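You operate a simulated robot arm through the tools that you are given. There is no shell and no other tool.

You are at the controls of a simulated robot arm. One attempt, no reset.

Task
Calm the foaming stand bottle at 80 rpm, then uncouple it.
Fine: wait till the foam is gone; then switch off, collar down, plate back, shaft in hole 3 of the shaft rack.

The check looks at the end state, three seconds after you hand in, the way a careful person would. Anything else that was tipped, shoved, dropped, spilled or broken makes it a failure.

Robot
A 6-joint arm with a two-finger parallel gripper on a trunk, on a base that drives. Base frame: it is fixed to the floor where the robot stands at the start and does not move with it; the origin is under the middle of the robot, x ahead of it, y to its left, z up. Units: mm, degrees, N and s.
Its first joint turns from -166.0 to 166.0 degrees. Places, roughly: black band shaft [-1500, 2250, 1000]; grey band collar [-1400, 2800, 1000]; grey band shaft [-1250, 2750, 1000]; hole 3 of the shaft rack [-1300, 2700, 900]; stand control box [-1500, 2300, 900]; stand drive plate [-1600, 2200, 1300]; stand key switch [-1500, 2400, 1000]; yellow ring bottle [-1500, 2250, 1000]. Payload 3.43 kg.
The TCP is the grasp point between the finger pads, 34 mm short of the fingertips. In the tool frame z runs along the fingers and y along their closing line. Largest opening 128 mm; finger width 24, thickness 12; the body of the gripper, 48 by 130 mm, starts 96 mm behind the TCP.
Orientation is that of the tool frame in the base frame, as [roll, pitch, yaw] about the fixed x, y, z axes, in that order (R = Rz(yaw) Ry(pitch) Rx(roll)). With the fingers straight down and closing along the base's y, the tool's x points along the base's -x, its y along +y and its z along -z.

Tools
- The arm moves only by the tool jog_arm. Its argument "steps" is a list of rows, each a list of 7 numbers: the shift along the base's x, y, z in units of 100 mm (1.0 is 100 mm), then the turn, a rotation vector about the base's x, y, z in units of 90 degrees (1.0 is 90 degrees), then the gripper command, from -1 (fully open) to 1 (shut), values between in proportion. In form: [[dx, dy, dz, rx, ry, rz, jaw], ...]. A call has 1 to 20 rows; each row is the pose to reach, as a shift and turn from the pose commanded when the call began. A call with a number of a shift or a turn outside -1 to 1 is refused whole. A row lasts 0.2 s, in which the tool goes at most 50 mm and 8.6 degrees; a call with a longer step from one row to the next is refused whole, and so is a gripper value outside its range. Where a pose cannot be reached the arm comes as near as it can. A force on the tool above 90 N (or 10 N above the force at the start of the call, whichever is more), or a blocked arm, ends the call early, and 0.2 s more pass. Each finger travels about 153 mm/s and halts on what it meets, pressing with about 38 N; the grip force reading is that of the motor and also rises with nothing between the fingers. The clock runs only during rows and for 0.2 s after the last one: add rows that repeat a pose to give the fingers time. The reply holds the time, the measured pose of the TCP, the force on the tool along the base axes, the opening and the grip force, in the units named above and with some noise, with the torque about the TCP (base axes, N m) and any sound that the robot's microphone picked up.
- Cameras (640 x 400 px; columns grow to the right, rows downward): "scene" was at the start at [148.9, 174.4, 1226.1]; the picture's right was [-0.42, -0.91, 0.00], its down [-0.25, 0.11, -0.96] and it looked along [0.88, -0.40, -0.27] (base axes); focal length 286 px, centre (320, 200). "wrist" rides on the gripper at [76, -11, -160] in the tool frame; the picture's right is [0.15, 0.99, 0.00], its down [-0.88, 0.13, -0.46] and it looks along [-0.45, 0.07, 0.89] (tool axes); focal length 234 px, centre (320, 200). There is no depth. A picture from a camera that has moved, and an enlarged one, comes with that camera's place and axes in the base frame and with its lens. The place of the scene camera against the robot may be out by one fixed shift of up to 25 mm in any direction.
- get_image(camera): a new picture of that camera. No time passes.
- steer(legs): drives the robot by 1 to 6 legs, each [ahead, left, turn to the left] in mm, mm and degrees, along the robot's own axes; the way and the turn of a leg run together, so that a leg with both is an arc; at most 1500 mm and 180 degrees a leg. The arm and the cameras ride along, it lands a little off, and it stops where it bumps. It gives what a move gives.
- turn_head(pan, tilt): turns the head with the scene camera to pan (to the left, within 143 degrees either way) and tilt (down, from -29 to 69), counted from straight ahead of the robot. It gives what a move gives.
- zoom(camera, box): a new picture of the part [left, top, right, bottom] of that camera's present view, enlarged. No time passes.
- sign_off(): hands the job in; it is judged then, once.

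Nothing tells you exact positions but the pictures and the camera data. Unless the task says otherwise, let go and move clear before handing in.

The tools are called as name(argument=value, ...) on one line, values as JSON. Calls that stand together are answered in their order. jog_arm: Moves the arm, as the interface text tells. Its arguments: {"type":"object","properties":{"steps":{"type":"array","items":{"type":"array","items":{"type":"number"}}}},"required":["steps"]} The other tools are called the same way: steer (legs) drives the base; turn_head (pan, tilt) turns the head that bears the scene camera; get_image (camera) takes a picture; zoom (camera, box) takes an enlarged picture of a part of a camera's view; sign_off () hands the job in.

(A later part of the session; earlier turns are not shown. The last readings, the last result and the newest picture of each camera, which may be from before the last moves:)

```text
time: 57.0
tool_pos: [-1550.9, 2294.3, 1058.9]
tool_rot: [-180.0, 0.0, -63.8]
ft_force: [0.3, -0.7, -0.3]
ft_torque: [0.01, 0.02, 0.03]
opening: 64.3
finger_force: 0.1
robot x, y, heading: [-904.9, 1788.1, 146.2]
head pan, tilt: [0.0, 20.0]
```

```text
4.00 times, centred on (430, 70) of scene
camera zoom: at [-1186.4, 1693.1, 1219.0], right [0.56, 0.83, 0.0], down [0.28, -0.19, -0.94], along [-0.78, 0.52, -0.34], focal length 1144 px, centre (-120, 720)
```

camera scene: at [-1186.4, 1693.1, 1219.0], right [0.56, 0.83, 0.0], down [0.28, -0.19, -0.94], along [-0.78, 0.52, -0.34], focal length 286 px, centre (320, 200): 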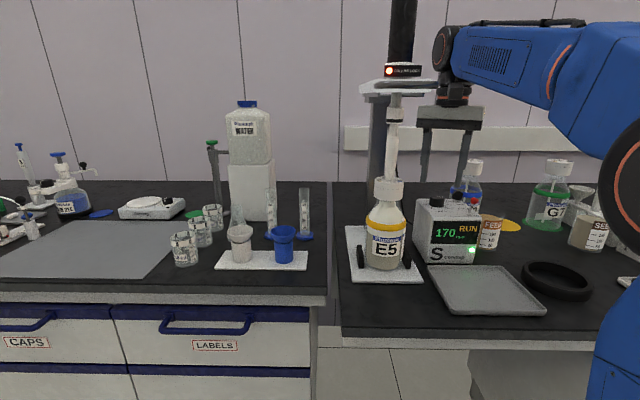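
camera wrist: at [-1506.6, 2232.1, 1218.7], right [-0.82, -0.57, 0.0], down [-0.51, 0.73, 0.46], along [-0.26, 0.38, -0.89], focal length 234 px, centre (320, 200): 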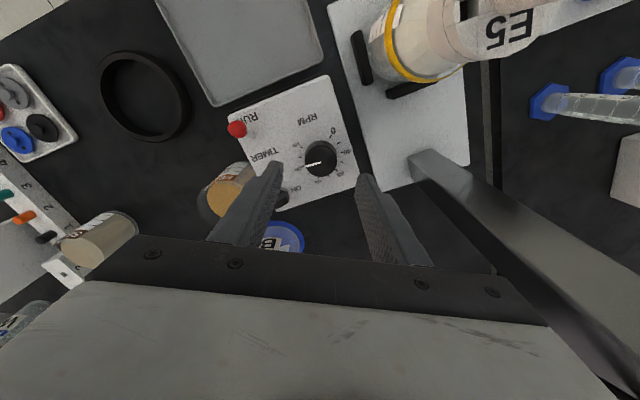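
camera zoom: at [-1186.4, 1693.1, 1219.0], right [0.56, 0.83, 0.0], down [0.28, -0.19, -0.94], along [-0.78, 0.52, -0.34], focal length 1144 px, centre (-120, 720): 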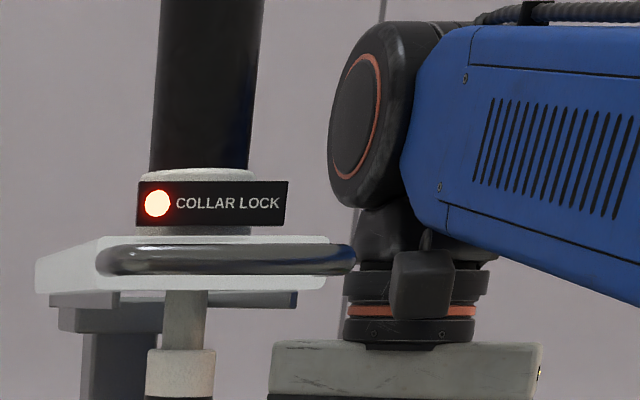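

The knob is centred under the TCP within about 2 mm, and the wrist clears the plate by around 35 mm. I'll go down so the fingertips straddle the knob.

jog_arm(steps=[[0, 0, -0.2, 0, 0, 0, 0], [0, 0, -0.35, 0, 0, 0, 0], [0, 0, -0.47, 0, 0, 0, 0]])

zoom(camera="scene", box=[390, 150, 510, 225])

zoom(camera="scene", box=[350, 20, 510, 120])

zoom(camera="wrist", box=[240, 130, 400, 230])

```text
time: 57.8
tool_pos: [-1549.7, 2293.0, 1013.4]
tool_rot: [180.0, 0.0, -63.8]
ft_force: [0.2, 0.4, 0.1]
ft_torque: [0.01, -0.02, 0.05]
opening: 64.1
finger_force: 0.2
robot x, y, heading: [-903.6, 1786.6, 146.1]
head pan, tilt: [0.0, 20.0]
```

```text
5.33 times, centred on (450, 188) of scene
camera zoom: at [-1186.5, 1693.1, 1219.0], right [0.56, 0.83, 0.0], down [0.28, -0.19, -0.94], along [-0.78, 0.52, -0.34], focal length 1526 px, centre (-373, 267)
```

zoom: 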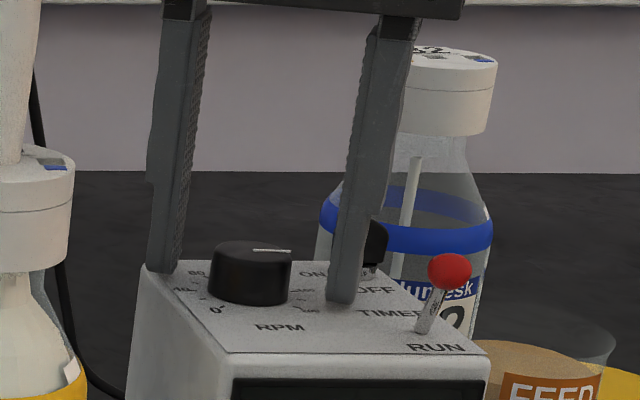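

```text
4.00 times, centred on (430, 70) of scene
camera zoom: at [-1186.5, 1693.1, 1219.0], right [0.56, 0.83, 0.0], down [0.28, -0.19, -0.94], along [-0.78, 0.52, -0.34], focal length 1144 px, centre (-120, 720)
```

zoom: 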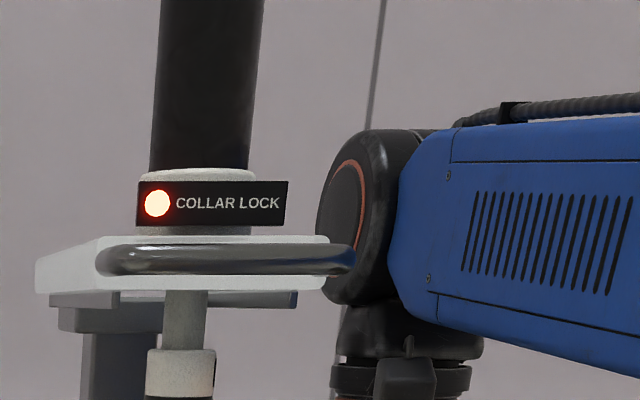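

```text
4.00 times, centred on (320, 180) of wrist
camera zoom: at [-1506.7, 2231.1, 1171.4], right [-0.82, -0.57, 0.0], down [-0.51, 0.73, 0.46], along [-0.26, 0.38, -0.89], focal length 937 px, centre (320, 280)
```

zoom: 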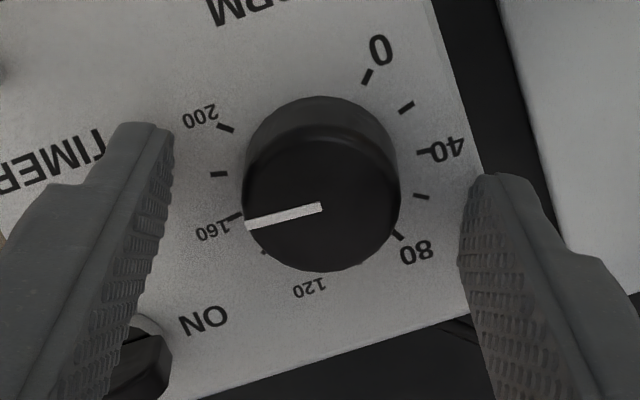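

The knob is well centred between the fingers. I'll go down 6 mm more and close on it.

jog_arm(steps=[[0, 0, -0.06, 0, 0, 0, 0], [0, 0, -0.06, 0, 0, 0, 0.3], [0, 0, -0.06, 0, 0, 0, 0.6], [0, 0, -0.06, 0, 0, 0, 1], [0, 0, -0.06, 0, 0, 0, 1]])

zoom(camera="scene", box=[390, 170, 510, 245])

zoom(camera="wrist", box=[240, 130, 400, 230])

```text
time: 59.0
tool_pos: [-1550.5, 2292.7, 1008.4]
tool_rot: [179.9, 0.3, -63.8]
ft_force: [-3.4, 10.4, 69.9]
ft_torque: [0.37, -0.4, -0.06]
opening: 33.2
finger_force: 45.5
robot x, y, heading: [-905.7, 1784.9, 146.0]
head pan, tilt: [0.0, 20.0]
```

```text
5.33 times, centred on (450, 208) of scene
camera zoom: at [-1185.0, 1692.1, 1219.3], right [0.56, 0.83, 0.0], down [0.28, -0.19, -0.94], along [-0.78, 0.52, -0.34], focal length 1526 px, centre (-373, 160)
```

zoom: 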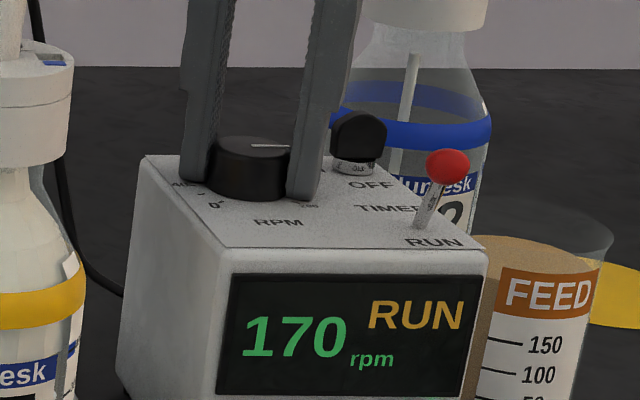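

```text
4.00 times, centred on (320, 180) of wrist
camera zoom: at [-1505.0, 2229.8, 1167.9], right [-0.82, -0.57, 0.0], down [-0.5, 0.73, 0.46], along [-0.26, 0.38, -0.89], focal length 937 px, centre (320, 280)
```

zoom: 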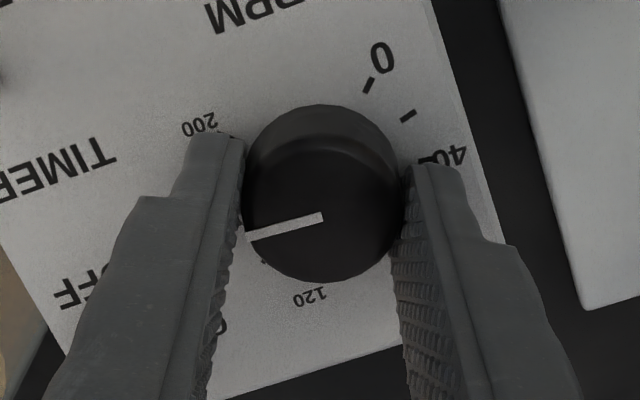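

The fingertips touched the box top and are pressing down on it. I'll open slightly, lift 5 mm and grip again.

jog_arm(steps=[[0, 0, 0.05, 0, 0, 0, 0.3], [0, 0, 0.05, 0, 0, 0, 0.3], [0, 0, 0.05, 0, 0, 0, 1], [0, 0, 0.05, 0, 0, 0, 1]])

```text
time: 60.0
tool_pos: [-1550.2, 2293.2, 1009.9]
tool_rot: [-179.7, -0.3, -63.9]
ft_force: [14.0, -12.7, -23.8]
ft_torque: [-0.24, -0.33, 0.03]
opening: 33.2
finger_force: 45.1
robot x, y, heading: [-904.1, 1787.4, 146.1]
head pan, tilt: [0.0, 20.0]
```

Gripped at 33 mm opening with moderate forces. I'll turn the knob counter-clockwise 20° first and check the display.

jog_arm(steps=[[0, 0, 0, 0, 0, 0.06, 1], [0, 0, 0, 0, 0, 0.12, 1], [0, 0, 0, 0, 0, 0.18, 1], [0, 0, 0, 0, 0, 0.222, 1]])

zoom(camera="scene", box=[390, 170, 510, 245])

zoom(camera="wrist", box=[240, 130, 400, 230])

```text
time: 61.0
tool_pos: [-1551.3, 2292.7, 1010.9]
tool_rot: [179.9, 0.0, -43.7]
ft_force: [-3.0, -16.8, -33.8]
ft_torque: [-0.38, 0.15, -0.07]
opening: 33.4
finger_force: 45.1
robot x, y, heading: [-906.1, 1781.6, 146.0]
head pan, tilt: [0.0, 20.0]
```

```text
5.33 times, centred on (450, 208) of scene
camera zoom: at [-1187.6, 1693.1, 1218.8], right [0.56, 0.83, 0.0], down [0.29, -0.19, -0.94], along [-0.78, 0.52, -0.34], focal length 1526 px, centre (-373, 160)
```

zoom: 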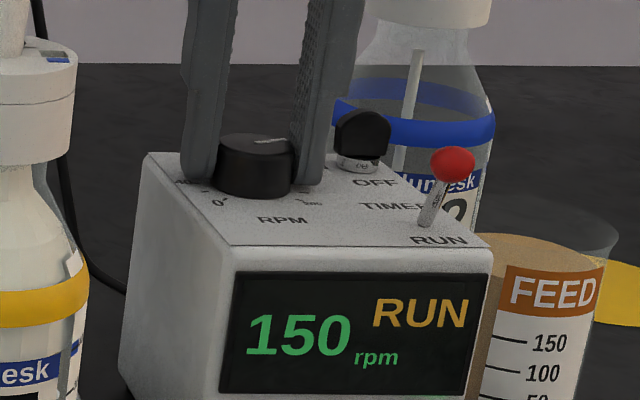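

```text
4.00 times, centred on (320, 180) of wrist
camera zoom: at [-1489.0, 2249.9, 1170.5], right [-0.58, -0.82, 0.0], down [-0.73, 0.51, 0.46], along [-0.37, 0.26, -0.89], focal length 937 px, centre (320, 280)
```

zoom: 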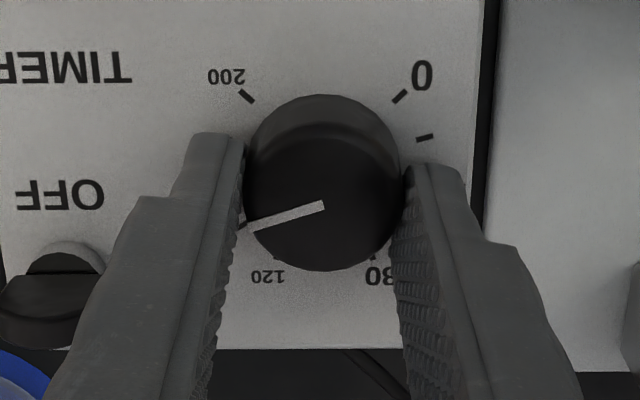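

The display went from 170 to 150 after 20°. I'll keep turning counter-clockwise, easing the vertical and lateral loads slightly.

jog_arm(steps=[[0, -0.005, -0.01, 0, 0, 0.07, 1], [0, -0.005, -0.01, 0, 0, 0.14, 1], [0, -0.005, -0.01, 0, 0, 0.21, 1], [0, -0.005, -0.01, 0, 0, 0.28, 1], [0, -0.005, -0.01, 0, 0, 0.35, 1], [0, -0.005, -0.01, 0, 0, 0.42, 1], [0, -0.005, -0.01, 0, 0, 0.49, 1], [0, -0.005, -0.01, 0, 0, 0.556, 1]])

zoom(camera="scene", box=[390, 170, 510, 245])

zoom(camera="wrist", box=[240, 130, 400, 230])

```text
time: 62.8
tool_pos: [-1551.0, 2290.3, 1011.6]
tool_rot: [179.9, 0.1, 6.5]
ft_force: [-27.8, -48.8, -2.6]
ft_torque: [-1.51, 0.6, -0.17]
opening: 33.2
finger_force: 45.2
robot x, y, heading: [-906.0, 1785.2, 145.8]
head pan, tilt: [0.0, 20.0]
```

```text
5.33 times, centred on (450, 208) of scene
camera zoom: at [-1187.5, 1691.0, 1218.6], right [0.56, 0.83, 0.0], down [0.29, -0.19, -0.94], along [-0.78, 0.52, -0.34], focal length 1526 px, centre (-373, 160)
```

zoom: 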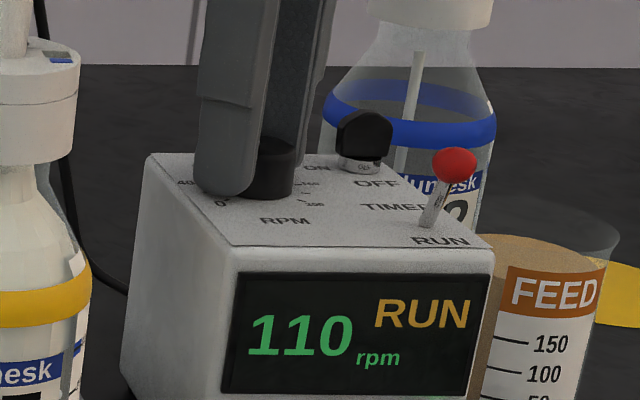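

```text
4.00 times, centred on (320, 180) of wrist
camera zoom: at [-1477.1, 2310.8, 1170.6], right [0.26, -0.97, 0.0], down [-0.86, -0.23, 0.46], along [-0.44, -0.12, -0.89], focal length 937 px, centre (320, 280)
```

zoom: 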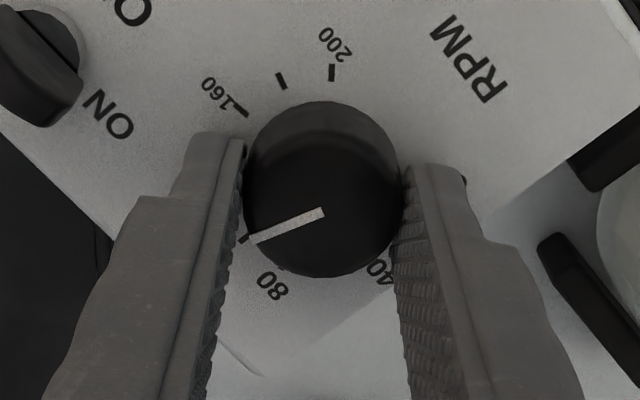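

The display reads 110, but side load has built up because the grip is about 3 mm off the knob's axis. I'll open, recentre, regrip and continue.

jog_arm(steps=[[0, 0, 0.02, 0, 0, 0, 0.3], [0.018, -0.022, 0.02, 0, 0, 0, 0.3], [0.018, -0.022, 0.02, 0, 0, 0, 0.3]])

zoom(camera="wrist", box=[240, 130, 400, 230])

zoom(camera="scene", box=[340, 180, 500, 280])

```text
time: 63.6
tool_pos: [-1547.6, 2290.4, 1013.0]
tool_rot: [180.0, 0.0, 6.2]
ft_force: [0.0, 1.1, -0.4]
ft_torque: [-0.02, 0.03, 0.01]
opening: 44.7
finger_force: 0.0
robot x, y, heading: [-906.5, 1784.5, 146.2]
head pan, tilt: [0.0, 20.0]
```

```text
4.00 times, centred on (320, 180) of wrist
camera zoom: at [-1473.5, 2311.1, 1172.6], right [0.25, -0.97, 0.0], down [-0.86, -0.23, 0.46], along [-0.44, -0.11, -0.89], focal length 937 px, centre (320, 280)
```

zoom: 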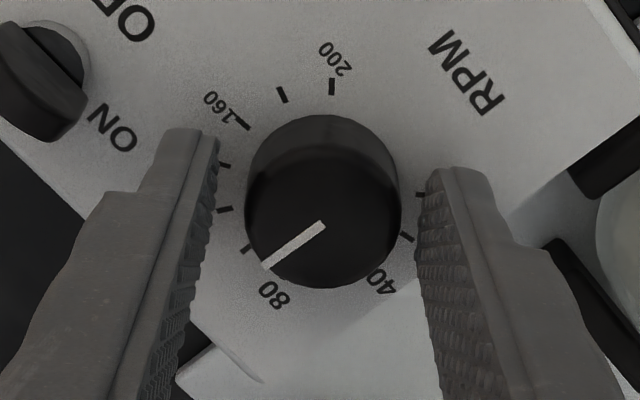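

```text
4.00 times, centred on (420, 230) of scene
camera zoom: at [-1186.4, 1693.3, 1219.0], right [0.56, 0.83, 0.0], down [0.28, -0.19, -0.94], along [-0.78, 0.52, -0.34], focal length 1144 px, centre (-80, 80)
```

zoom: 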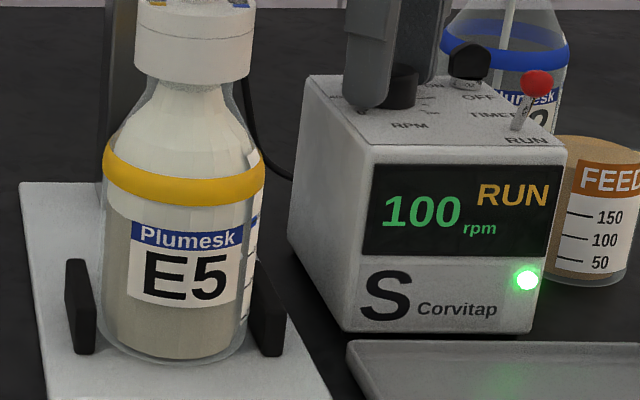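

Released cleanly; the knob now sits at 100 rpm and is well centred. I'll regrip and turn a further ~27° toward 80.

jog_arm(steps=[[0, 0, 0, 0, 0, 0, 0.7], [0, 0, 0, 0, 0, 0, 1], [0, 0, 0, 0, 0, 0, 1], [0, 0, 0, 0, 0, 0.075, 1], [0, 0, 0, 0, 0, 0.15, 1], [0, 0, 0, 0, 0, 0.22, 1]])

zoom(camera="wrist", box=[240, 130, 400, 230])

zoom(camera="scene", box=[340, 180, 500, 280])

```text
time: 65.0
tool_pos: [-1548.8, 2290.4, 1014.4]
tool_rot: [179.8, 0.0, 26.2]
ft_force: [16.2, -10.6, -13.0]
ft_torque: [-0.26, -0.42, 0.01]
opening: 32.8
finger_force: 45.1
robot x, y, heading: [-900.4, 1786.4, 146.0]
head pan, tilt: [0.0, 20.0]
```

```text
4.00 times, centred on (320, 180) of wrist
camera zoom: at [-1484.8, 2335.0, 1172.6], right [0.57, -0.82, 0.0], down [-0.73, -0.5, 0.46], along [-0.37, -0.26, -0.89], focal length 937 px, centre (320, 280)
```

zoom: 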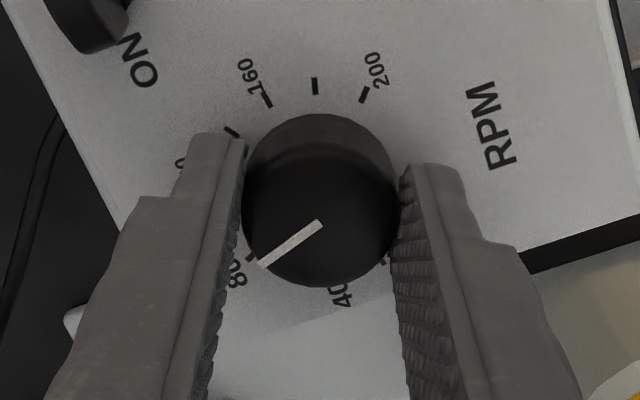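

```text
4.00 times, centred on (420, 230) of scene
camera zoom: at [-1186.1, 1693.0, 1219.0], right [0.56, 0.83, 0.0], down [0.28, -0.19, -0.94], along [-0.78, 0.52, -0.34], focal length 1144 px, centre (-80, 80)
```

zoom: 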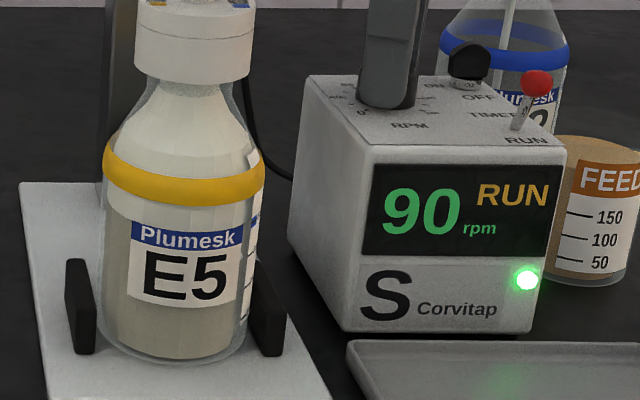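

The display reads 90 with the pointer close to the 80 mark. A few degrees more.

jog_arm(steps=[[0, 0, 0, 0, 0, 0.03, 1], [0, 0, 0, 0, 0, 0.06, 1], [0, 0, 0, 0, 0, 0.06, 1]])

zoom(camera="wrist", box=[240, 130, 400, 230])

zoom(camera="scene", box=[340, 180, 500, 280])

```text
time: 65.8
tool_pos: [-1547.5, 2291.7, 1013.3]
tool_rot: [-180.0, 0.0, 31.6]
ft_force: [18.6, -7.4, -13.5]
ft_torque: [0.02, -0.79, 0.0]
opening: 33.3
finger_force: 44.8
robot x, y, heading: [-902.2, 1785.3, 146.4]
head pan, tilt: [0.0, 20.0]
```

```text
4.00 times, centred on (320, 180) of wrist
camera zoom: at [-1489.0, 2340.6, 1172.6], right [0.64, -0.77, 0.0], down [-0.68, -0.57, 0.46], along [-0.35, -0.29, -0.89], focal length 937 px, centre (320, 280)
```

zoom: 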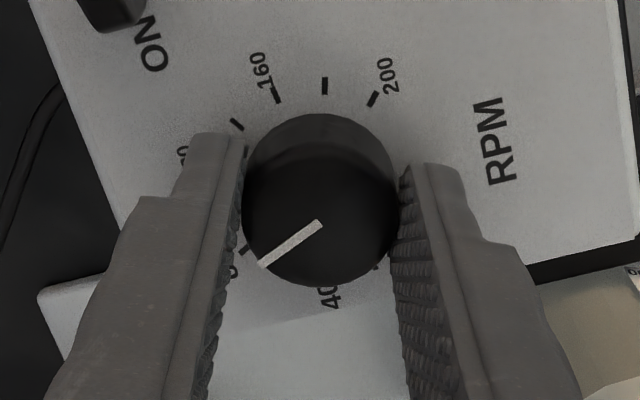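

```text
4.00 times, centred on (420, 230) of scene
camera zoom: at [-1186.1, 1693.2, 1219.1], right [0.56, 0.83, 0.0], down [0.28, -0.19, -0.94], along [-0.78, 0.52, -0.34], focal length 1144 px, centre (-80, 80)
```

zoom: 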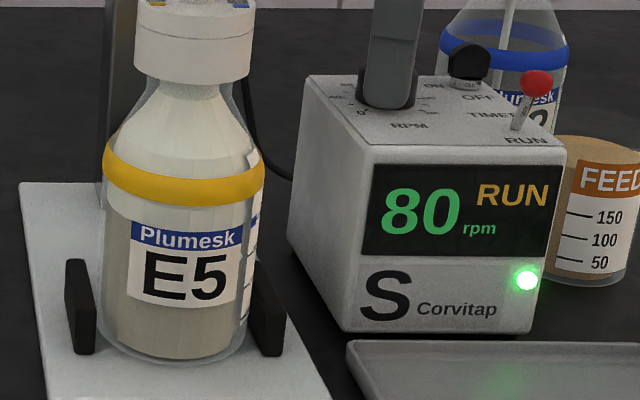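

Display shows 80. I'll relieve the residual side load, open the fingers gently and confirm it stays at 80.

jog_arm(steps=[[0.005, -0.002, -0.003, 0, 0, 0, 1], [0.005, -0.002, -0.003, 0, 0, 0, 0.4], [0.005, -0.002, -0.003, 0, 0, 0, 0.2]])

zoom(camera="wrist", box=[240, 130, 400, 230])

zoom(camera="scene", box=[340, 180, 500, 280])

```text
time: 66.6
tool_pos: [-1548.0, 2290.1, 1012.5]
tool_rot: [-179.9, 0.0, 31.4]
ft_force: [0.1, -0.7, -0.3]
ft_torque: [0.03, -0.02, -0.03]
opening: 51.1
finger_force: 0.0
robot x, y, heading: [-906.3, 1786.8, 146.1]
head pan, tilt: [0.0, 20.0]
```

```text
4.00 times, centred on (320, 180) of wrist
camera zoom: at [-1488.9, 2339.9, 1172.2], right [0.64, -0.77, 0.0], down [-0.68, -0.57, 0.46], along [-0.35, -0.29, -0.89], focal length 937 px, centre (320, 280)
```

zoom: 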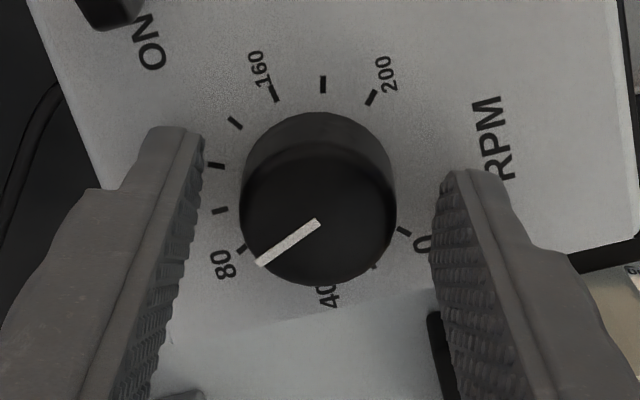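

```text
4.00 times, centred on (420, 230) of scene
camera zoom: at [-1186.6, 1693.2, 1219.0], right [0.56, 0.83, 0.0], down [0.28, -0.19, -0.94], along [-0.78, 0.52, -0.34], focal length 1144 px, centre (-80, 80)
```

zoom: 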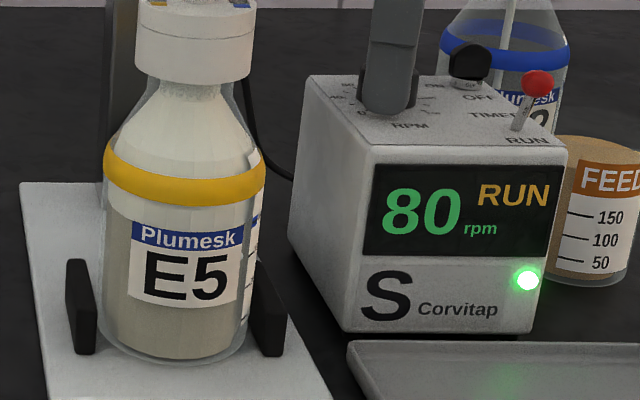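

80 rpm confirmed and released. I'll lift clear, move above the key switch at about (-1534, 2350), and turn the gripper so its fingers can close on the key bow; that also gives the foam time to settle.

jog_arm(steps=[[0, 0, 0.3, 0, 0, 0, 0], [0, 0, 0.6, 0, 0, 0, 0], [0, 0, 0.6, 0, 0, -0.09, 0], [0, 0.05, 0.6, 0, 0, -0.18, 0], [0.02, 0.1, 0.6, 0, 0, -0.27, 0], [0.04, 0.2, 0.6, 0, 0, -0.36, 0], [0.06, 0.3, 0.6, 0, 0, -0.45, 0], [0.08, 0.4, 0.6, 0, 0, -0.54, 0], [0.11, 0.5, 0.6, 0, 0, -0.63, 0], [0.135, 0.594, 0.6, 0, 0, -0.72, 0]])

jog_arm(steps=[[0, 0, 0, 0, 0, -0.09, 0], [0, 0, 0, 0, 0, -0.18, 0], [0, 0, 0, 0, 0, -0.27, 0], [0, 0, 0, 0, 0, -0.36, 0], [0, 0, 0, 0, 0, -0.45, 0], [0, 0, 0, 0, 0, -0.54, 0], [0, 0, 0, 0, 0, -0.63, 0], [0, 0, 0, 0, 0, -0.72, 0], [0, 0, 0, 0, 0, -0.81, 0], [0, 0, 0, 0, 0, -0.9, 0], [0, 0, 0, 0, 0, -0.98, 0]])

zoom(camera="wrist", box=[200, 100, 440, 250])

get_image(camera="scene")

zoom(camera="scene", box=[340, 170, 500, 270])

```text
time: 68.8
tool_pos: [-1535.7, 2349.8, 1072.2]
tool_rot: [180.0, -0.1, -33.4]
ft_force: [-0.6, 0.1, -0.1]
ft_torque: [0.02, 0.01, -0.01]
opening: 63.9
finger_force: 0.1
robot x, y, heading: [-904.7, 1785.4, 146.3]
head pan, tilt: [0.0, 20.0]
```

```text
time: 71.2
tool_pos: [-1535.2, 2349.9, 1073.2]
tool_rot: [-180.0, 0.0, -121.7]
ft_force: [0.1, 0.0, 0.7]
ft_torque: [0.01, 0.01, -0.04]
opening: 64.1
finger_force: 0.0
robot x, y, heading: [-902.7, 1785.4, 146.3]
head pan, tilt: [0.0, 20.0]
```

```text
2.67 times, centred on (320, 175) of wrist
camera zoom: at [-1564.6, 2280.0, 1232.2], right [-0.92, 0.4, 0.0], down [0.35, 0.82, 0.46], along [0.18, 0.42, -0.89], focal length 624 px, centre (320, 267)
```

zoom: 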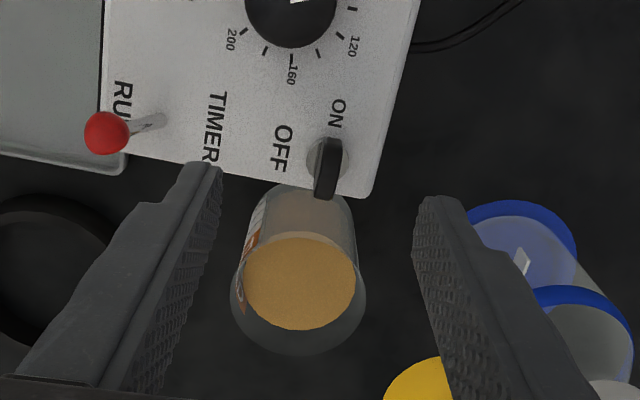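

```text
taken
camera scene: at [-1186.5, 1693.1, 1219.0], right [0.56, 0.83, 0.0], down [0.28, -0.19, -0.94], along [-0.78, 0.52, -0.34], focal length 286 px, centre (320, 200)
```

scene: 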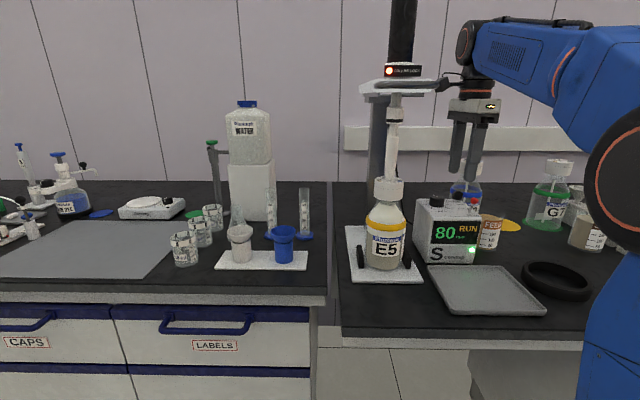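

```text
4.00 times, centred on (420, 220) of scene
camera zoom: at [-1186.5, 1693.1, 1219.0], right [0.56, 0.83, 0.0], down [0.28, -0.19, -0.94], along [-0.78, 0.52, -0.34], focal length 1144 px, centre (-80, 120)
```

zoom: 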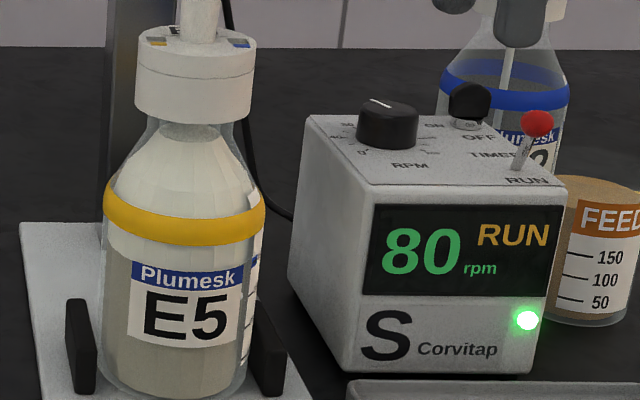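

The key is directly below and lined up, and the foam is receding. Before going down I'll check the clearance between the wrist camera bracket and the motor handle.

zoom(camera="scene", box=[350, 20, 510, 120])

get_image(camera="wrist")

```text
4.00 times, centred on (430, 70) of scene
camera zoom: at [-1186.5, 1693.1, 1219.0], right [0.56, 0.83, 0.0], down [0.28, -0.19, -0.94], along [-0.78, 0.52, -0.34], focal length 1144 px, centre (-120, 720)
```

zoom: 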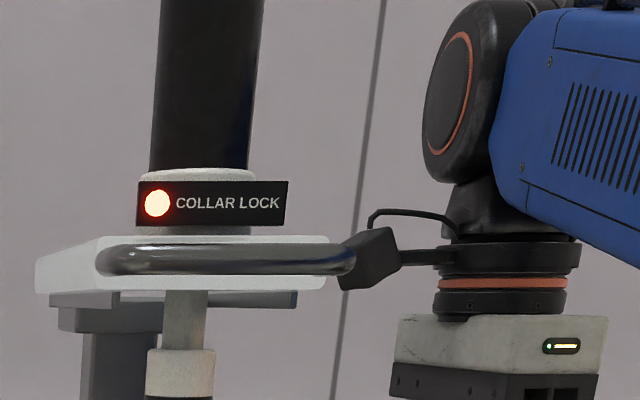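

```text
taken
camera wrist: at [-1564.6, 2280.0, 1232.2], right [-0.92, 0.4, 0.0], down [0.35, 0.82, 0.46], along [0.18, 0.42, -0.89], focal length 234 px, centre (320, 200)
```

wrist: 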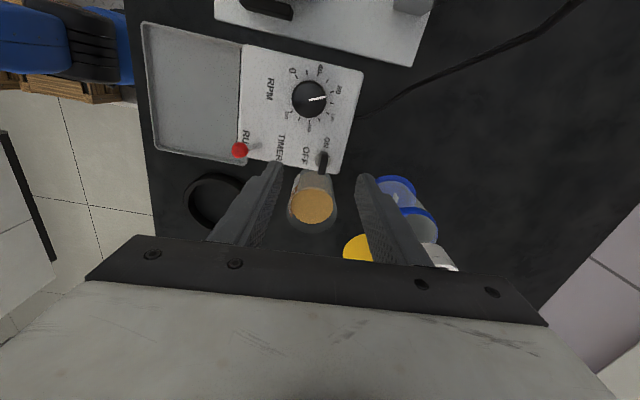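

The bracket clears the handle. Foam is still present, so I'll make the small alignment correction and wait above the key while watching the bottle.

jog_arm(steps=[[-0.03, 0.013, 0, 0, 0, -0.022, 0], [-0.03, 0.013, 0, 0, 0, -0.022, 0], [-0.03, 0.013, 0, 0, 0, -0.022, 0], [-0.03, 0.013, 0, 0, 0, -0.022, 0], [-0.03, 0.013, 0, 0, 0, -0.022, 0], [-0.03, 0.013, 0, 0, 0, -0.022, 0], [-0.03, 0.013, 0, 0, 0, -0.022, 0], [-0.03, 0.013, 0, 0, 0, -0.022, 0], [-0.03, 0.013, 0, 0, 0, -0.022, 0], [-0.03, 0.013, 0, 0, 0, -0.022, 0], [-0.03, 0.013, 0, 0, 0, -0.022, 0], [-0.03, 0.013, 0, 0, 0, -0.022, 0], [-0.03, 0.013, 0, 0, 0, -0.022, 0], [-0.03, 0.013, 0, 0, 0, -0.022, 0], [-0.03, 0.013, 0, 0, 0, -0.022, 0], [-0.03, 0.013, 0, 0, 0, -0.022, 0], [-0.03, 0.013, 0, 0, 0, -0.022, 0], [-0.03, 0.013, 0, 0, 0, -0.022, 0], [-0.03, 0.013, 0, 0, 0, -0.022, 0], [-0.03, 0.013, 0, 0, 0, -0.022, 0]])

zoom(camera="scene", box=[340, 170, 500, 270])

zoom(camera="wrist", box=[260, 120, 380, 195])

```text
time: 75.4
tool_pos: [-1537.9, 2350.2, 1072.5]
tool_rot: [179.9, 0.0, -123.5]
ft_force: [-0.4, -0.7, 0.7]
ft_torque: [0.0, 0.03, -0.04]
opening: 64.0
finger_force: 0.1
robot x, y, heading: [-900.9, 1788.3, 145.9]
head pan, tilt: [0.0, 20.0]
```

```text
4.00 times, centred on (420, 220) of scene
camera zoom: at [-1186.5, 1693.1, 1219.0], right [0.56, 0.83, 0.0], down [0.28, -0.19, -0.94], along [-0.78, 0.52, -0.34], focal length 1144 px, centre (-80, 120)
```

zoom: 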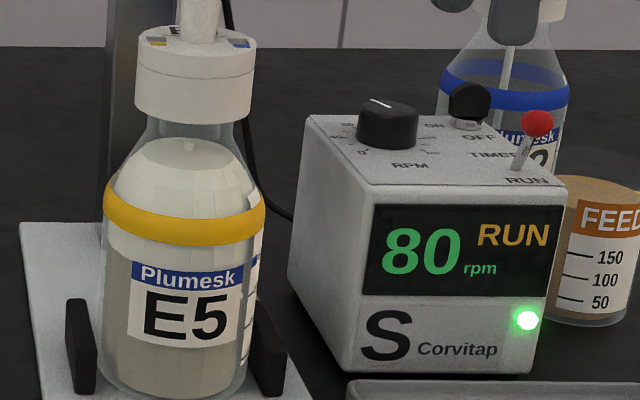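

```text
5.33 times, centred on (320, 158) of wrist
camera zoom: at [-1570.0, 2282.1, 1232.4], right [-0.91, 0.42, 0.0], down [0.38, 0.81, 0.46], along [0.19, 0.41, -0.89], focal length 1249 px, centre (320, 427)
```

zoom: 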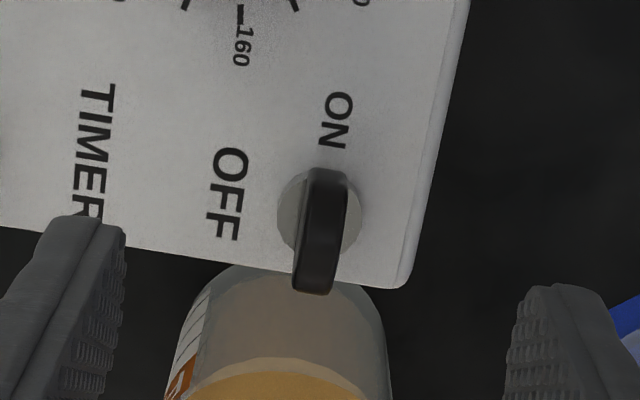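

The key's axis is about 3 mm further right than the TCP, so I'll correct that and keep waiting; the foam is dropping but still thick.

jog_arm(steps=[[0.018, 0.027, 0, 0, 0, 0, 0], [0.018, 0.027, 0, 0, 0, 0, 0], [0.018, 0.027, 0, 0, 0, 0, 0], [0.018, 0.027, 0, 0, 0, 0, 0], [0.018, 0.027, 0, 0, 0, 0, 0], [0.018, 0.027, 0, 0, 0, 0, 0], [0.018, 0.027, 0, 0, 0, 0, 0], [0.018, 0.027, 0, 0, 0, 0, 0], [0.018, 0.027, 0, 0, 0, 0, 0], [0.018, 0.027, 0, 0, 0, 0, 0], [0.018, 0.027, 0, 0, 0, 0, 0], [0.018, 0.027, 0, 0, 0, 0, 0], [0.018, 0.027, 0, 0, 0, 0, 0], [0.018, 0.027, 0, 0, 0, 0, 0], [0.018, 0.027, 0, 0, 0, 0, 0], [0.018, 0.027, 0, 0, 0, 0, 0], [0.018, 0.027, 0, 0, 0, 0, 0], [0.018, 0.027, 0, 0, 0, 0, 0], [0.018, 0.027, 0, 0, 0, 0, 0], [0.018, 0.027, 0, 0, 0, 0, 0]])

jog_arm(steps=[[0, 0, 0, 0, 0, 0, 0], [0, 0, 0, 0, 0, 0, 0], [0, 0, 0, 0, 0, 0, 0], [0, 0, 0, 0, 0, 0, 0], [0, 0, 0, 0, 0, 0, 0], [0, 0, 0, 0, 0, 0, 0], [0, 0, 0, 0, 0, 0, 0], [0, 0, 0, 0, 0, 0, 0], [0, 0, 0, 0, 0, 0, 0], [0, 0, 0, 0, 0, 0, 0], [0, 0, 0, 0, 0, 0, 0], [0, 0, 0, 0, 0, 0, 0], [0, 0, 0, 0, 0, 0, 0], [0, 0, 0, 0, 0, 0, 0], [0, 0, 0, 0, 0, 0, 0], [0, 0, 0, 0, 0, 0, 0], [0, 0, 0, 0, 0, 0, 0], [0, 0, 0, 0, 0, 0, 0], [0, 0, 0, 0, 0, 0, 0], [0, 0, 0, 0, 0, 0, 0]])

jog_arm(steps=[[0, 0, 0, 0, 0, 0, 0], [0, 0, 0, 0, 0, 0, 0], [0, 0, 0, 0, 0, 0, 0], [0, 0, 0, 0, 0, 0, 0], [0, 0, 0, 0, 0, 0, 0], [0, 0, 0, 0, 0, 0, 0], [0, 0, 0, 0, 0, 0, 0], [0, 0, 0, 0, 0, 0, 0], [0, 0, 0, 0, 0, 0, 0], [0, 0, 0, 0, 0, 0, 0], [0, 0, 0, 0, 0, 0, 0], [0, 0, 0, 0, 0, 0, 0], [0, 0, 0, 0, 0, 0, 0], [0, 0, 0, 0, 0, 0, 0], [0, 0, 0, 0, 0, 0, 0], [0, 0, 0, 0, 0, 0, 0], [0, 0, 0, 0, 0, 0, 0], [0, 0, 0, 0, 0, 0, 0], [0, 0, 0, 0, 0, 0, 0], [0, 0, 0, 0, 0, 0, 0]])

zoom(camera="scene", box=[340, 170, 500, 270])

```text
time: 79.6
tool_pos: [-1535.6, 2352.3, 1072.5]
tool_rot: [-180.0, -0.1, -123.4]
ft_force: [-0.2, -0.4, 0.3]
ft_torque: [0.02, 0.0, 0.0]
opening: 64.0
finger_force: 0.0
robot x, y, heading: [-903.6, 1789.8, 146.2]
head pan, tilt: [0.0, 20.0]
```

```text
time: 83.8
tool_pos: [-1536.6, 2353.7, 1072.6]
tool_rot: [-180.0, 0.0, -123.5]
ft_force: [1.3, -0.6, 0.6]
ft_torque: [0.01, 0.02, -0.01]
opening: 63.7
finger_force: 0.1
robot x, y, heading: [-902.0, 1787.9, 146.6]
head pan, tilt: [0.0, 20.0]
```

```text
time: 88.0
tool_pos: [-1535.8, 2352.7, 1072.7]
tool_rot: [180.0, 0.0, -123.5]
ft_force: [0.3, 0.0, -0.2]
ft_torque: [0.0, -0.01, 0.07]
opening: 64.0
finger_force: 0.1
robot x, y, heading: [-903.4, 1785.4, 146.2]
head pan, tilt: [0.0, 20.0]
```

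```text
4.00 times, centred on (420, 220) of scene
camera zoom: at [-1186.5, 1693.1, 1219.0], right [0.56, 0.83, 0.0], down [0.28, -0.19, -0.94], along [-0.78, 0.52, -0.34], focal length 1144 px, centre (-80, 120)
```

zoom: 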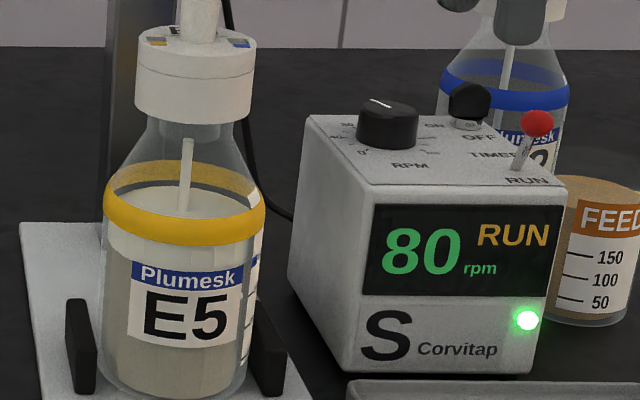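

The foam has fallen to the ring level, with a layer still on the liquid. Waiting more.

jog_arm(steps=[[0, 0, 0, 0, 0, 0, 0], [0, 0, 0, 0, 0, 0, 0], [0, 0, 0, 0, 0, 0, 0], [0, 0, 0, 0, 0, 0, 0], [0, 0, 0, 0, 0, 0, 0], [0, 0, 0, 0, 0, 0, 0], [0, 0, 0, 0, 0, 0, 0], [0, 0, 0, 0, 0, 0, 0], [0, 0, 0, 0, 0, 0, 0], [0, 0, 0, 0, 0, 0, 0], [0, 0, 0, 0, 0, 0, 0], [0, 0, 0, 0, 0, 0, 0], [0, 0, 0, 0, 0, 0, 0], [0, 0, 0, 0, 0, 0, 0], [0, 0, 0, 0, 0, 0, 0], [0, 0, 0, 0, 0, 0, 0], [0, 0, 0, 0, 0, 0, 0], [0, 0, 0, 0, 0, 0, 0], [0, 0, 0, 0, 0, 0, 0], [0, 0, 0, 0, 0, 0, 0]])

jog_arm(steps=[[0, 0, 0, 0, 0, 0, 0], [0, 0, 0, 0, 0, 0, 0], [0, 0, 0, 0, 0, 0, 0], [0, 0, 0, 0, 0, 0, 0], [0, 0, 0, 0, 0, 0, 0], [0, 0, 0, 0, 0, 0, 0], [0, 0, 0, 0, 0, 0, 0], [0, 0, 0, 0, 0, 0, 0], [0, 0, 0, 0, 0, 0, 0], [0, 0, 0, 0, 0, 0, 0], [0, 0, 0, 0, 0, 0, 0], [0, 0, 0, 0, 0, 0, 0], [0, 0, 0, 0, 0, 0, 0], [0, 0, 0, 0, 0, 0, 0], [0, 0, 0, 0, 0, 0, 0], [0, 0, 0, 0, 0, 0, 0], [0, 0, 0, 0, 0, 0, 0], [0, 0, 0, 0, 0, 0, 0], [0, 0, 0, 0, 0, 0, 0], [0, 0, 0, 0, 0, 0, 0]])

jog_arm(steps=[[0, 0, 0, 0, 0, 0, 0], [0, 0, 0, 0, 0, 0, 0], [0, 0, 0, 0, 0, 0, 0], [0, 0, 0, 0, 0, 0, 0], [0, 0, 0, 0, 0, 0, 0], [0, 0, 0, 0, 0, 0, 0], [0, 0, 0, 0, 0, 0, 0], [0, 0, 0, 0, 0, 0, 0], [0, 0, 0, 0, 0, 0, 0], [0, 0, 0, 0, 0, 0, 0], [0, 0, 0, 0, 0, 0, 0], [0, 0, 0, 0, 0, 0, 0], [0, 0, 0, 0, 0, 0, 0], [0, 0, 0, 0, 0, 0, 0], [0, 0, 0, 0, 0, 0, 0], [0, 0, 0, 0, 0, 0, 0], [0, 0, 0, 0, 0, 0, 0], [0, 0, 0, 0, 0, 0, 0], [0, 0, 0, 0, 0, 0, 0], [0, 0, 0, 0, 0, 0, 0]])

zoom(camera="scene", box=[340, 170, 500, 270])

```text
time: 92.2
tool_pos: [-1536.5, 2353.0, 1073.8]
tool_rot: [-180.0, 0.0, -123.5]
ft_force: [0.5, -0.4, -1.3]
ft_torque: [0.03, 0.01, -0.01]
opening: 64.2
finger_force: 0.0
robot x, y, heading: [-906.1, 1785.8, 146.4]
head pan, tilt: [0.0, 20.0]
```

```text
time: 96.4
tool_pos: [-1535.9, 2352.9, 1073.5]
tool_rot: [-180.0, 0.1, -123.4]
ft_force: [0.8, 0.7, 0.7]
ft_torque: [0.02, 0.03, 0.03]
opening: 64.0
finger_force: 0.1
robot x, y, heading: [-904.6, 1788.0, 145.9]
head pan, tilt: [0.0, 20.0]
```

```text
time: 100.6
tool_pos: [-1536.3, 2354.0, 1072.8]
tool_rot: [179.9, 0.0, -123.5]
ft_force: [-0.2, -0.5, -0.3]
ft_torque: [0.01, 0.01, 0.02]
opening: 64.0
finger_force: 0.1
robot x, y, heading: [-907.0, 1786.2, 146.2]
head pan, tilt: [0.0, 20.0]
```

```text
4.00 times, centred on (420, 220) of scene
camera zoom: at [-1186.5, 1693.1, 1219.0], right [0.56, 0.83, 0.0], down [0.28, -0.19, -0.94], along [-0.78, 0.52, -0.34], focal length 1144 px, centre (-80, 120)
```

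zoom: 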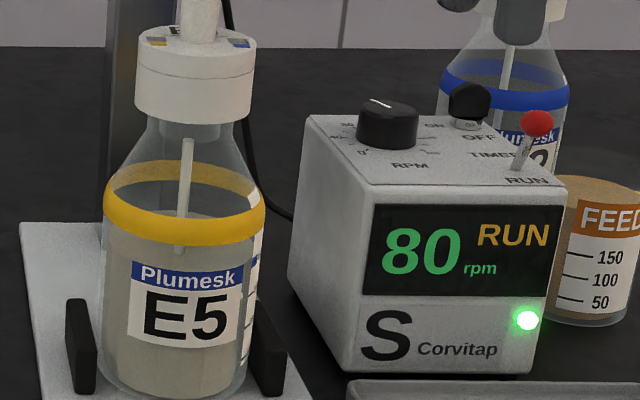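

The white layer appears gone. I'll zoom in on the bottle to be sure before switching off.

zoom(camera="scene", box=[350, 195, 422, 270])

jog_arm(steps=[[0, 0, 0, 0, 0, 0, 0], [0, 0, 0, 0, 0, 0, 0], [0, 0, 0, 0, 0, 0, 0], [0, 0, 0, 0, 0, 0, 0], [0, 0, 0, 0, 0, 0, 0], [0, 0, 0, 0, 0, 0, 0], [0, 0, 0, 0, 0, 0, 0], [0, 0, 0, 0, 0, 0, 0], [0, 0, 0, 0, 0, 0, 0], [0, 0, 0, 0, 0, 0, 0], [0, 0, 0, 0, 0, 0, 0], [0, 0, 0, 0, 0, 0, 0], [0, 0, 0, 0, 0, 0, 0], [0, 0, 0, 0, 0, 0, 0], [0, 0, 0, 0, 0, 0, 0], [0, 0, 0, 0, 0, 0, 0], [0, 0, 0, 0, 0, 0, 0], [0, 0, 0, 0, 0, 0, 0], [0, 0, 0, 0, 0, 0, 0], [0, 0, 0, 0, 0, 0, 0]])

zoom(camera="scene", box=[350, 195, 422, 270])

zoom(camera="wrist", box=[260, 120, 380, 195])

```text
5.33 times, centred on (386, 232) of scene
camera zoom: at [-1186.5, 1693.1, 1219.0], right [0.56, 0.83, 0.0], down [0.28, -0.19, -0.94], along [-0.78, 0.52, -0.34], focal length 1526 px, centre (-32, 27)
```

zoom: 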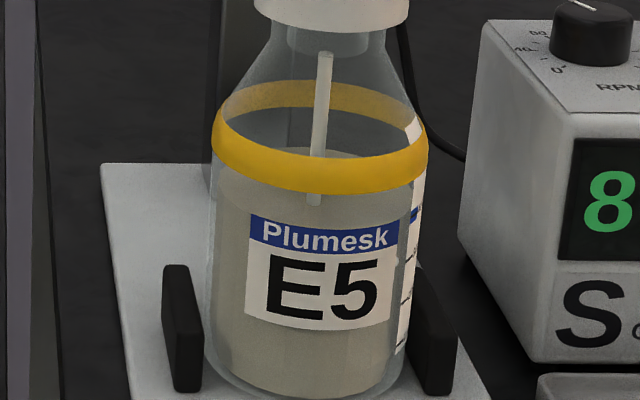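

```text
time: 104.8
tool_pos: [-1535.9, 2353.3, 1072.7]
tool_rot: [180.0, 0.1, -123.6]
ft_force: [0.3, 0.1, 0.1]
ft_torque: [-0.01, 0.01, -0.02]
opening: 64.3
finger_force: 0.0
robot x, y, heading: [-902.8, 1785.2, 146.2]
head pan, tilt: [0.0, 20.0]
```

```text
5.33 times, centred on (386, 232) of scene
camera zoom: at [-1186.5, 1693.1, 1219.0], right [0.56, 0.83, 0.0], down [0.28, -0.19, -0.94], along [-0.78, 0.52, -0.34], focal length 1526 px, centre (-32, 27)
```

zoom: 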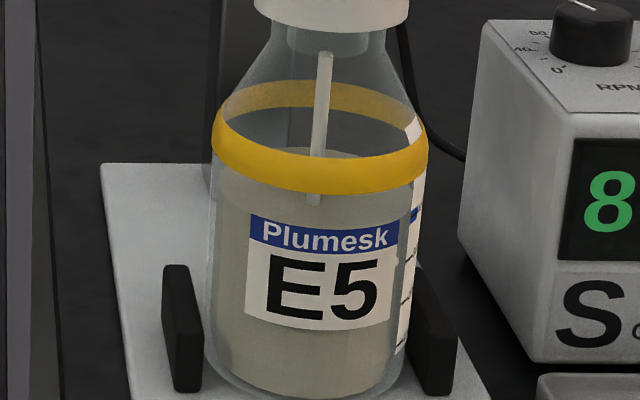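

```text
5.33 times, centred on (320, 158) of wrist
camera zoom: at [-1568.0, 2285.2, 1232.6], right [-0.91, 0.42, 0.0], down [0.38, 0.81, 0.46], along [0.19, 0.41, -0.89], focal length 1249 px, centre (320, 427)
```

zoom: 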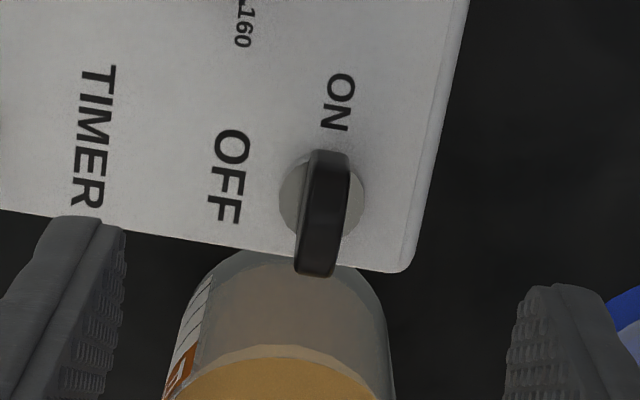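

Foam is fully gone and the level is stable. Now I'll lower onto the key, grip its bow and check the grip.

jog_arm(steps=[[0, 0, -0.25, 0, 0, 0, 0], [0, 0, -0.45, 0, 0, 0, 0], [0, 0, -0.55, 0, 0, 0, 0], [0, 0, -0.55, 0, 0, 0, 0.4], [0, 0, -0.55, 0, 0, 0, 0.7], [0, 0, -0.55, 0, 0, 0, 1], [0, 0, -0.55, 0, 0, 0, 1]])

zoom(camera="wrist", box=[240, 130, 400, 230])

zoom(camera="scene", box=[400, 160, 520, 235])

```text
time: 106.4
tool_pos: [-1534.0, 2353.7, 1018.2]
tool_rot: [-179.9, 0.1, -123.6]
ft_force: [2.8, -1.3, -2.7]
ft_torque: [-0.03, -0.2, -0.02]
opening: 8.2
finger_force: 41.8
robot x, y, heading: [-903.8, 1784.2, 146.1]
head pan, tilt: [0.0, 20.0]
```

```text
4.00 times, centred on (320, 180) of wrist
camera zoom: at [-1567.7, 2286.2, 1177.7], right [-0.91, 0.42, 0.0], down [0.38, 0.81, 0.46], along [0.19, 0.41, -0.89], focal length 937 px, centre (320, 280)
```

zoom: 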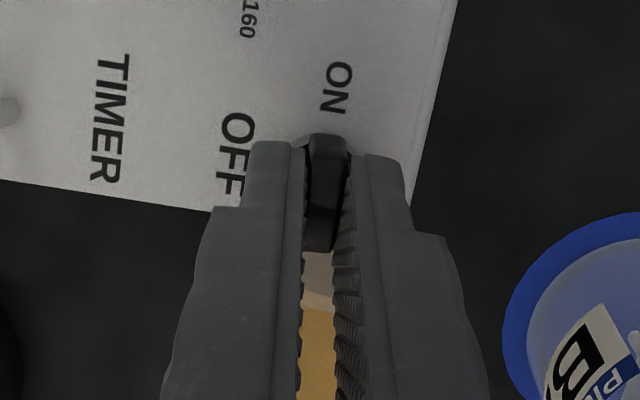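

```text
5.33 times, centred on (460, 198) of scene
camera zoom: at [-1186.4, 1693.1, 1219.0], right [0.56, 0.83, 0.0], down [0.28, -0.19, -0.94], along [-0.78, 0.52, -0.34], focal length 1526 px, centre (-427, 213)
```

zoom: 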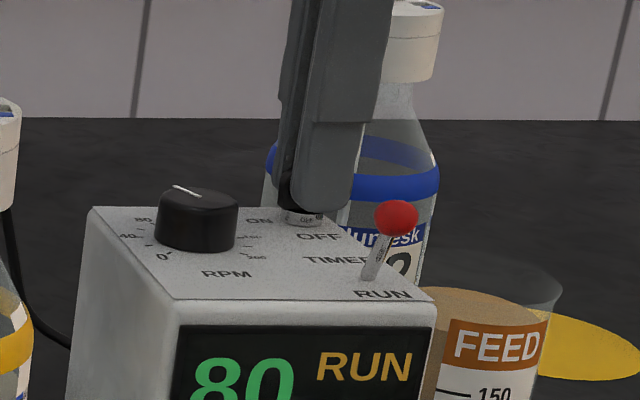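

The key bow is gripped (8 mm) with tiny forces. I'll turn it counter-clockwise from ON to OFF.

jog_arm(steps=[[0, 0, 0, 0, 0, 0.09, 1], [0, 0, 0, 0, 0, 0.18, 1], [0, 0, 0, 0, 0, 0.27, 1], [0, 0, 0, 0, 0, 0.36, 1], [0, 0, 0, 0, 0, 0.45, 1], [0, 0, 0, 0, 0, 0.54, 1], [0, 0, 0, 0, 0, 0.63, 1], [0, 0, 0, 0, 0, 0.72, 1], [0, 0, 0, 0, 0, 0.81, 1], [0, 0, 0, 0, 0, 0.9, 1]])

zoom(camera="wrist", box=[240, 130, 400, 230])

zoom(camera="scene", box=[360, 40, 520, 280])

```text
time: 108.6
tool_pos: [-1536.1, 2352.9, 1017.1]
tool_rot: [180.0, 0.0, -42.4]
ft_force: [-21.8, 5.5, 10.9]
ft_torque: [0.57, 1.18, 0.04]
opening: 7.9
finger_force: 41.1
robot x, y, heading: [-901.1, 1785.0, 146.3]
head pan, tilt: [0.0, 20.0]
```

```text
4.00 times, centred on (320, 180) of wrist
camera zoom: at [-1472.4, 2311.6, 1176.1], right [-0.56, -0.83, 0.0], down [-0.74, 0.5, 0.45], along [-0.38, 0.25, -0.89], focal length 937 px, centre (320, 280)
```

zoom: 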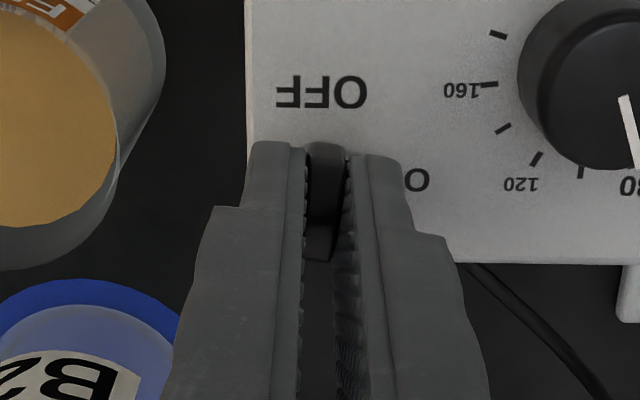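

```text
1.67 times, centred on (440, 160) of scene
camera zoom: at [-1187.0, 1692.9, 1218.9], right [0.56, 0.83, 0.0], down [0.28, -0.19, -0.94], along [-0.78, 0.52, -0.34], focal length 477 px, centre (120, 267)
```

zoom: 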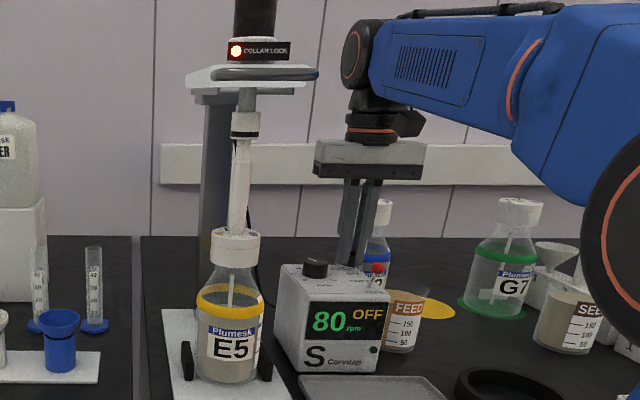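

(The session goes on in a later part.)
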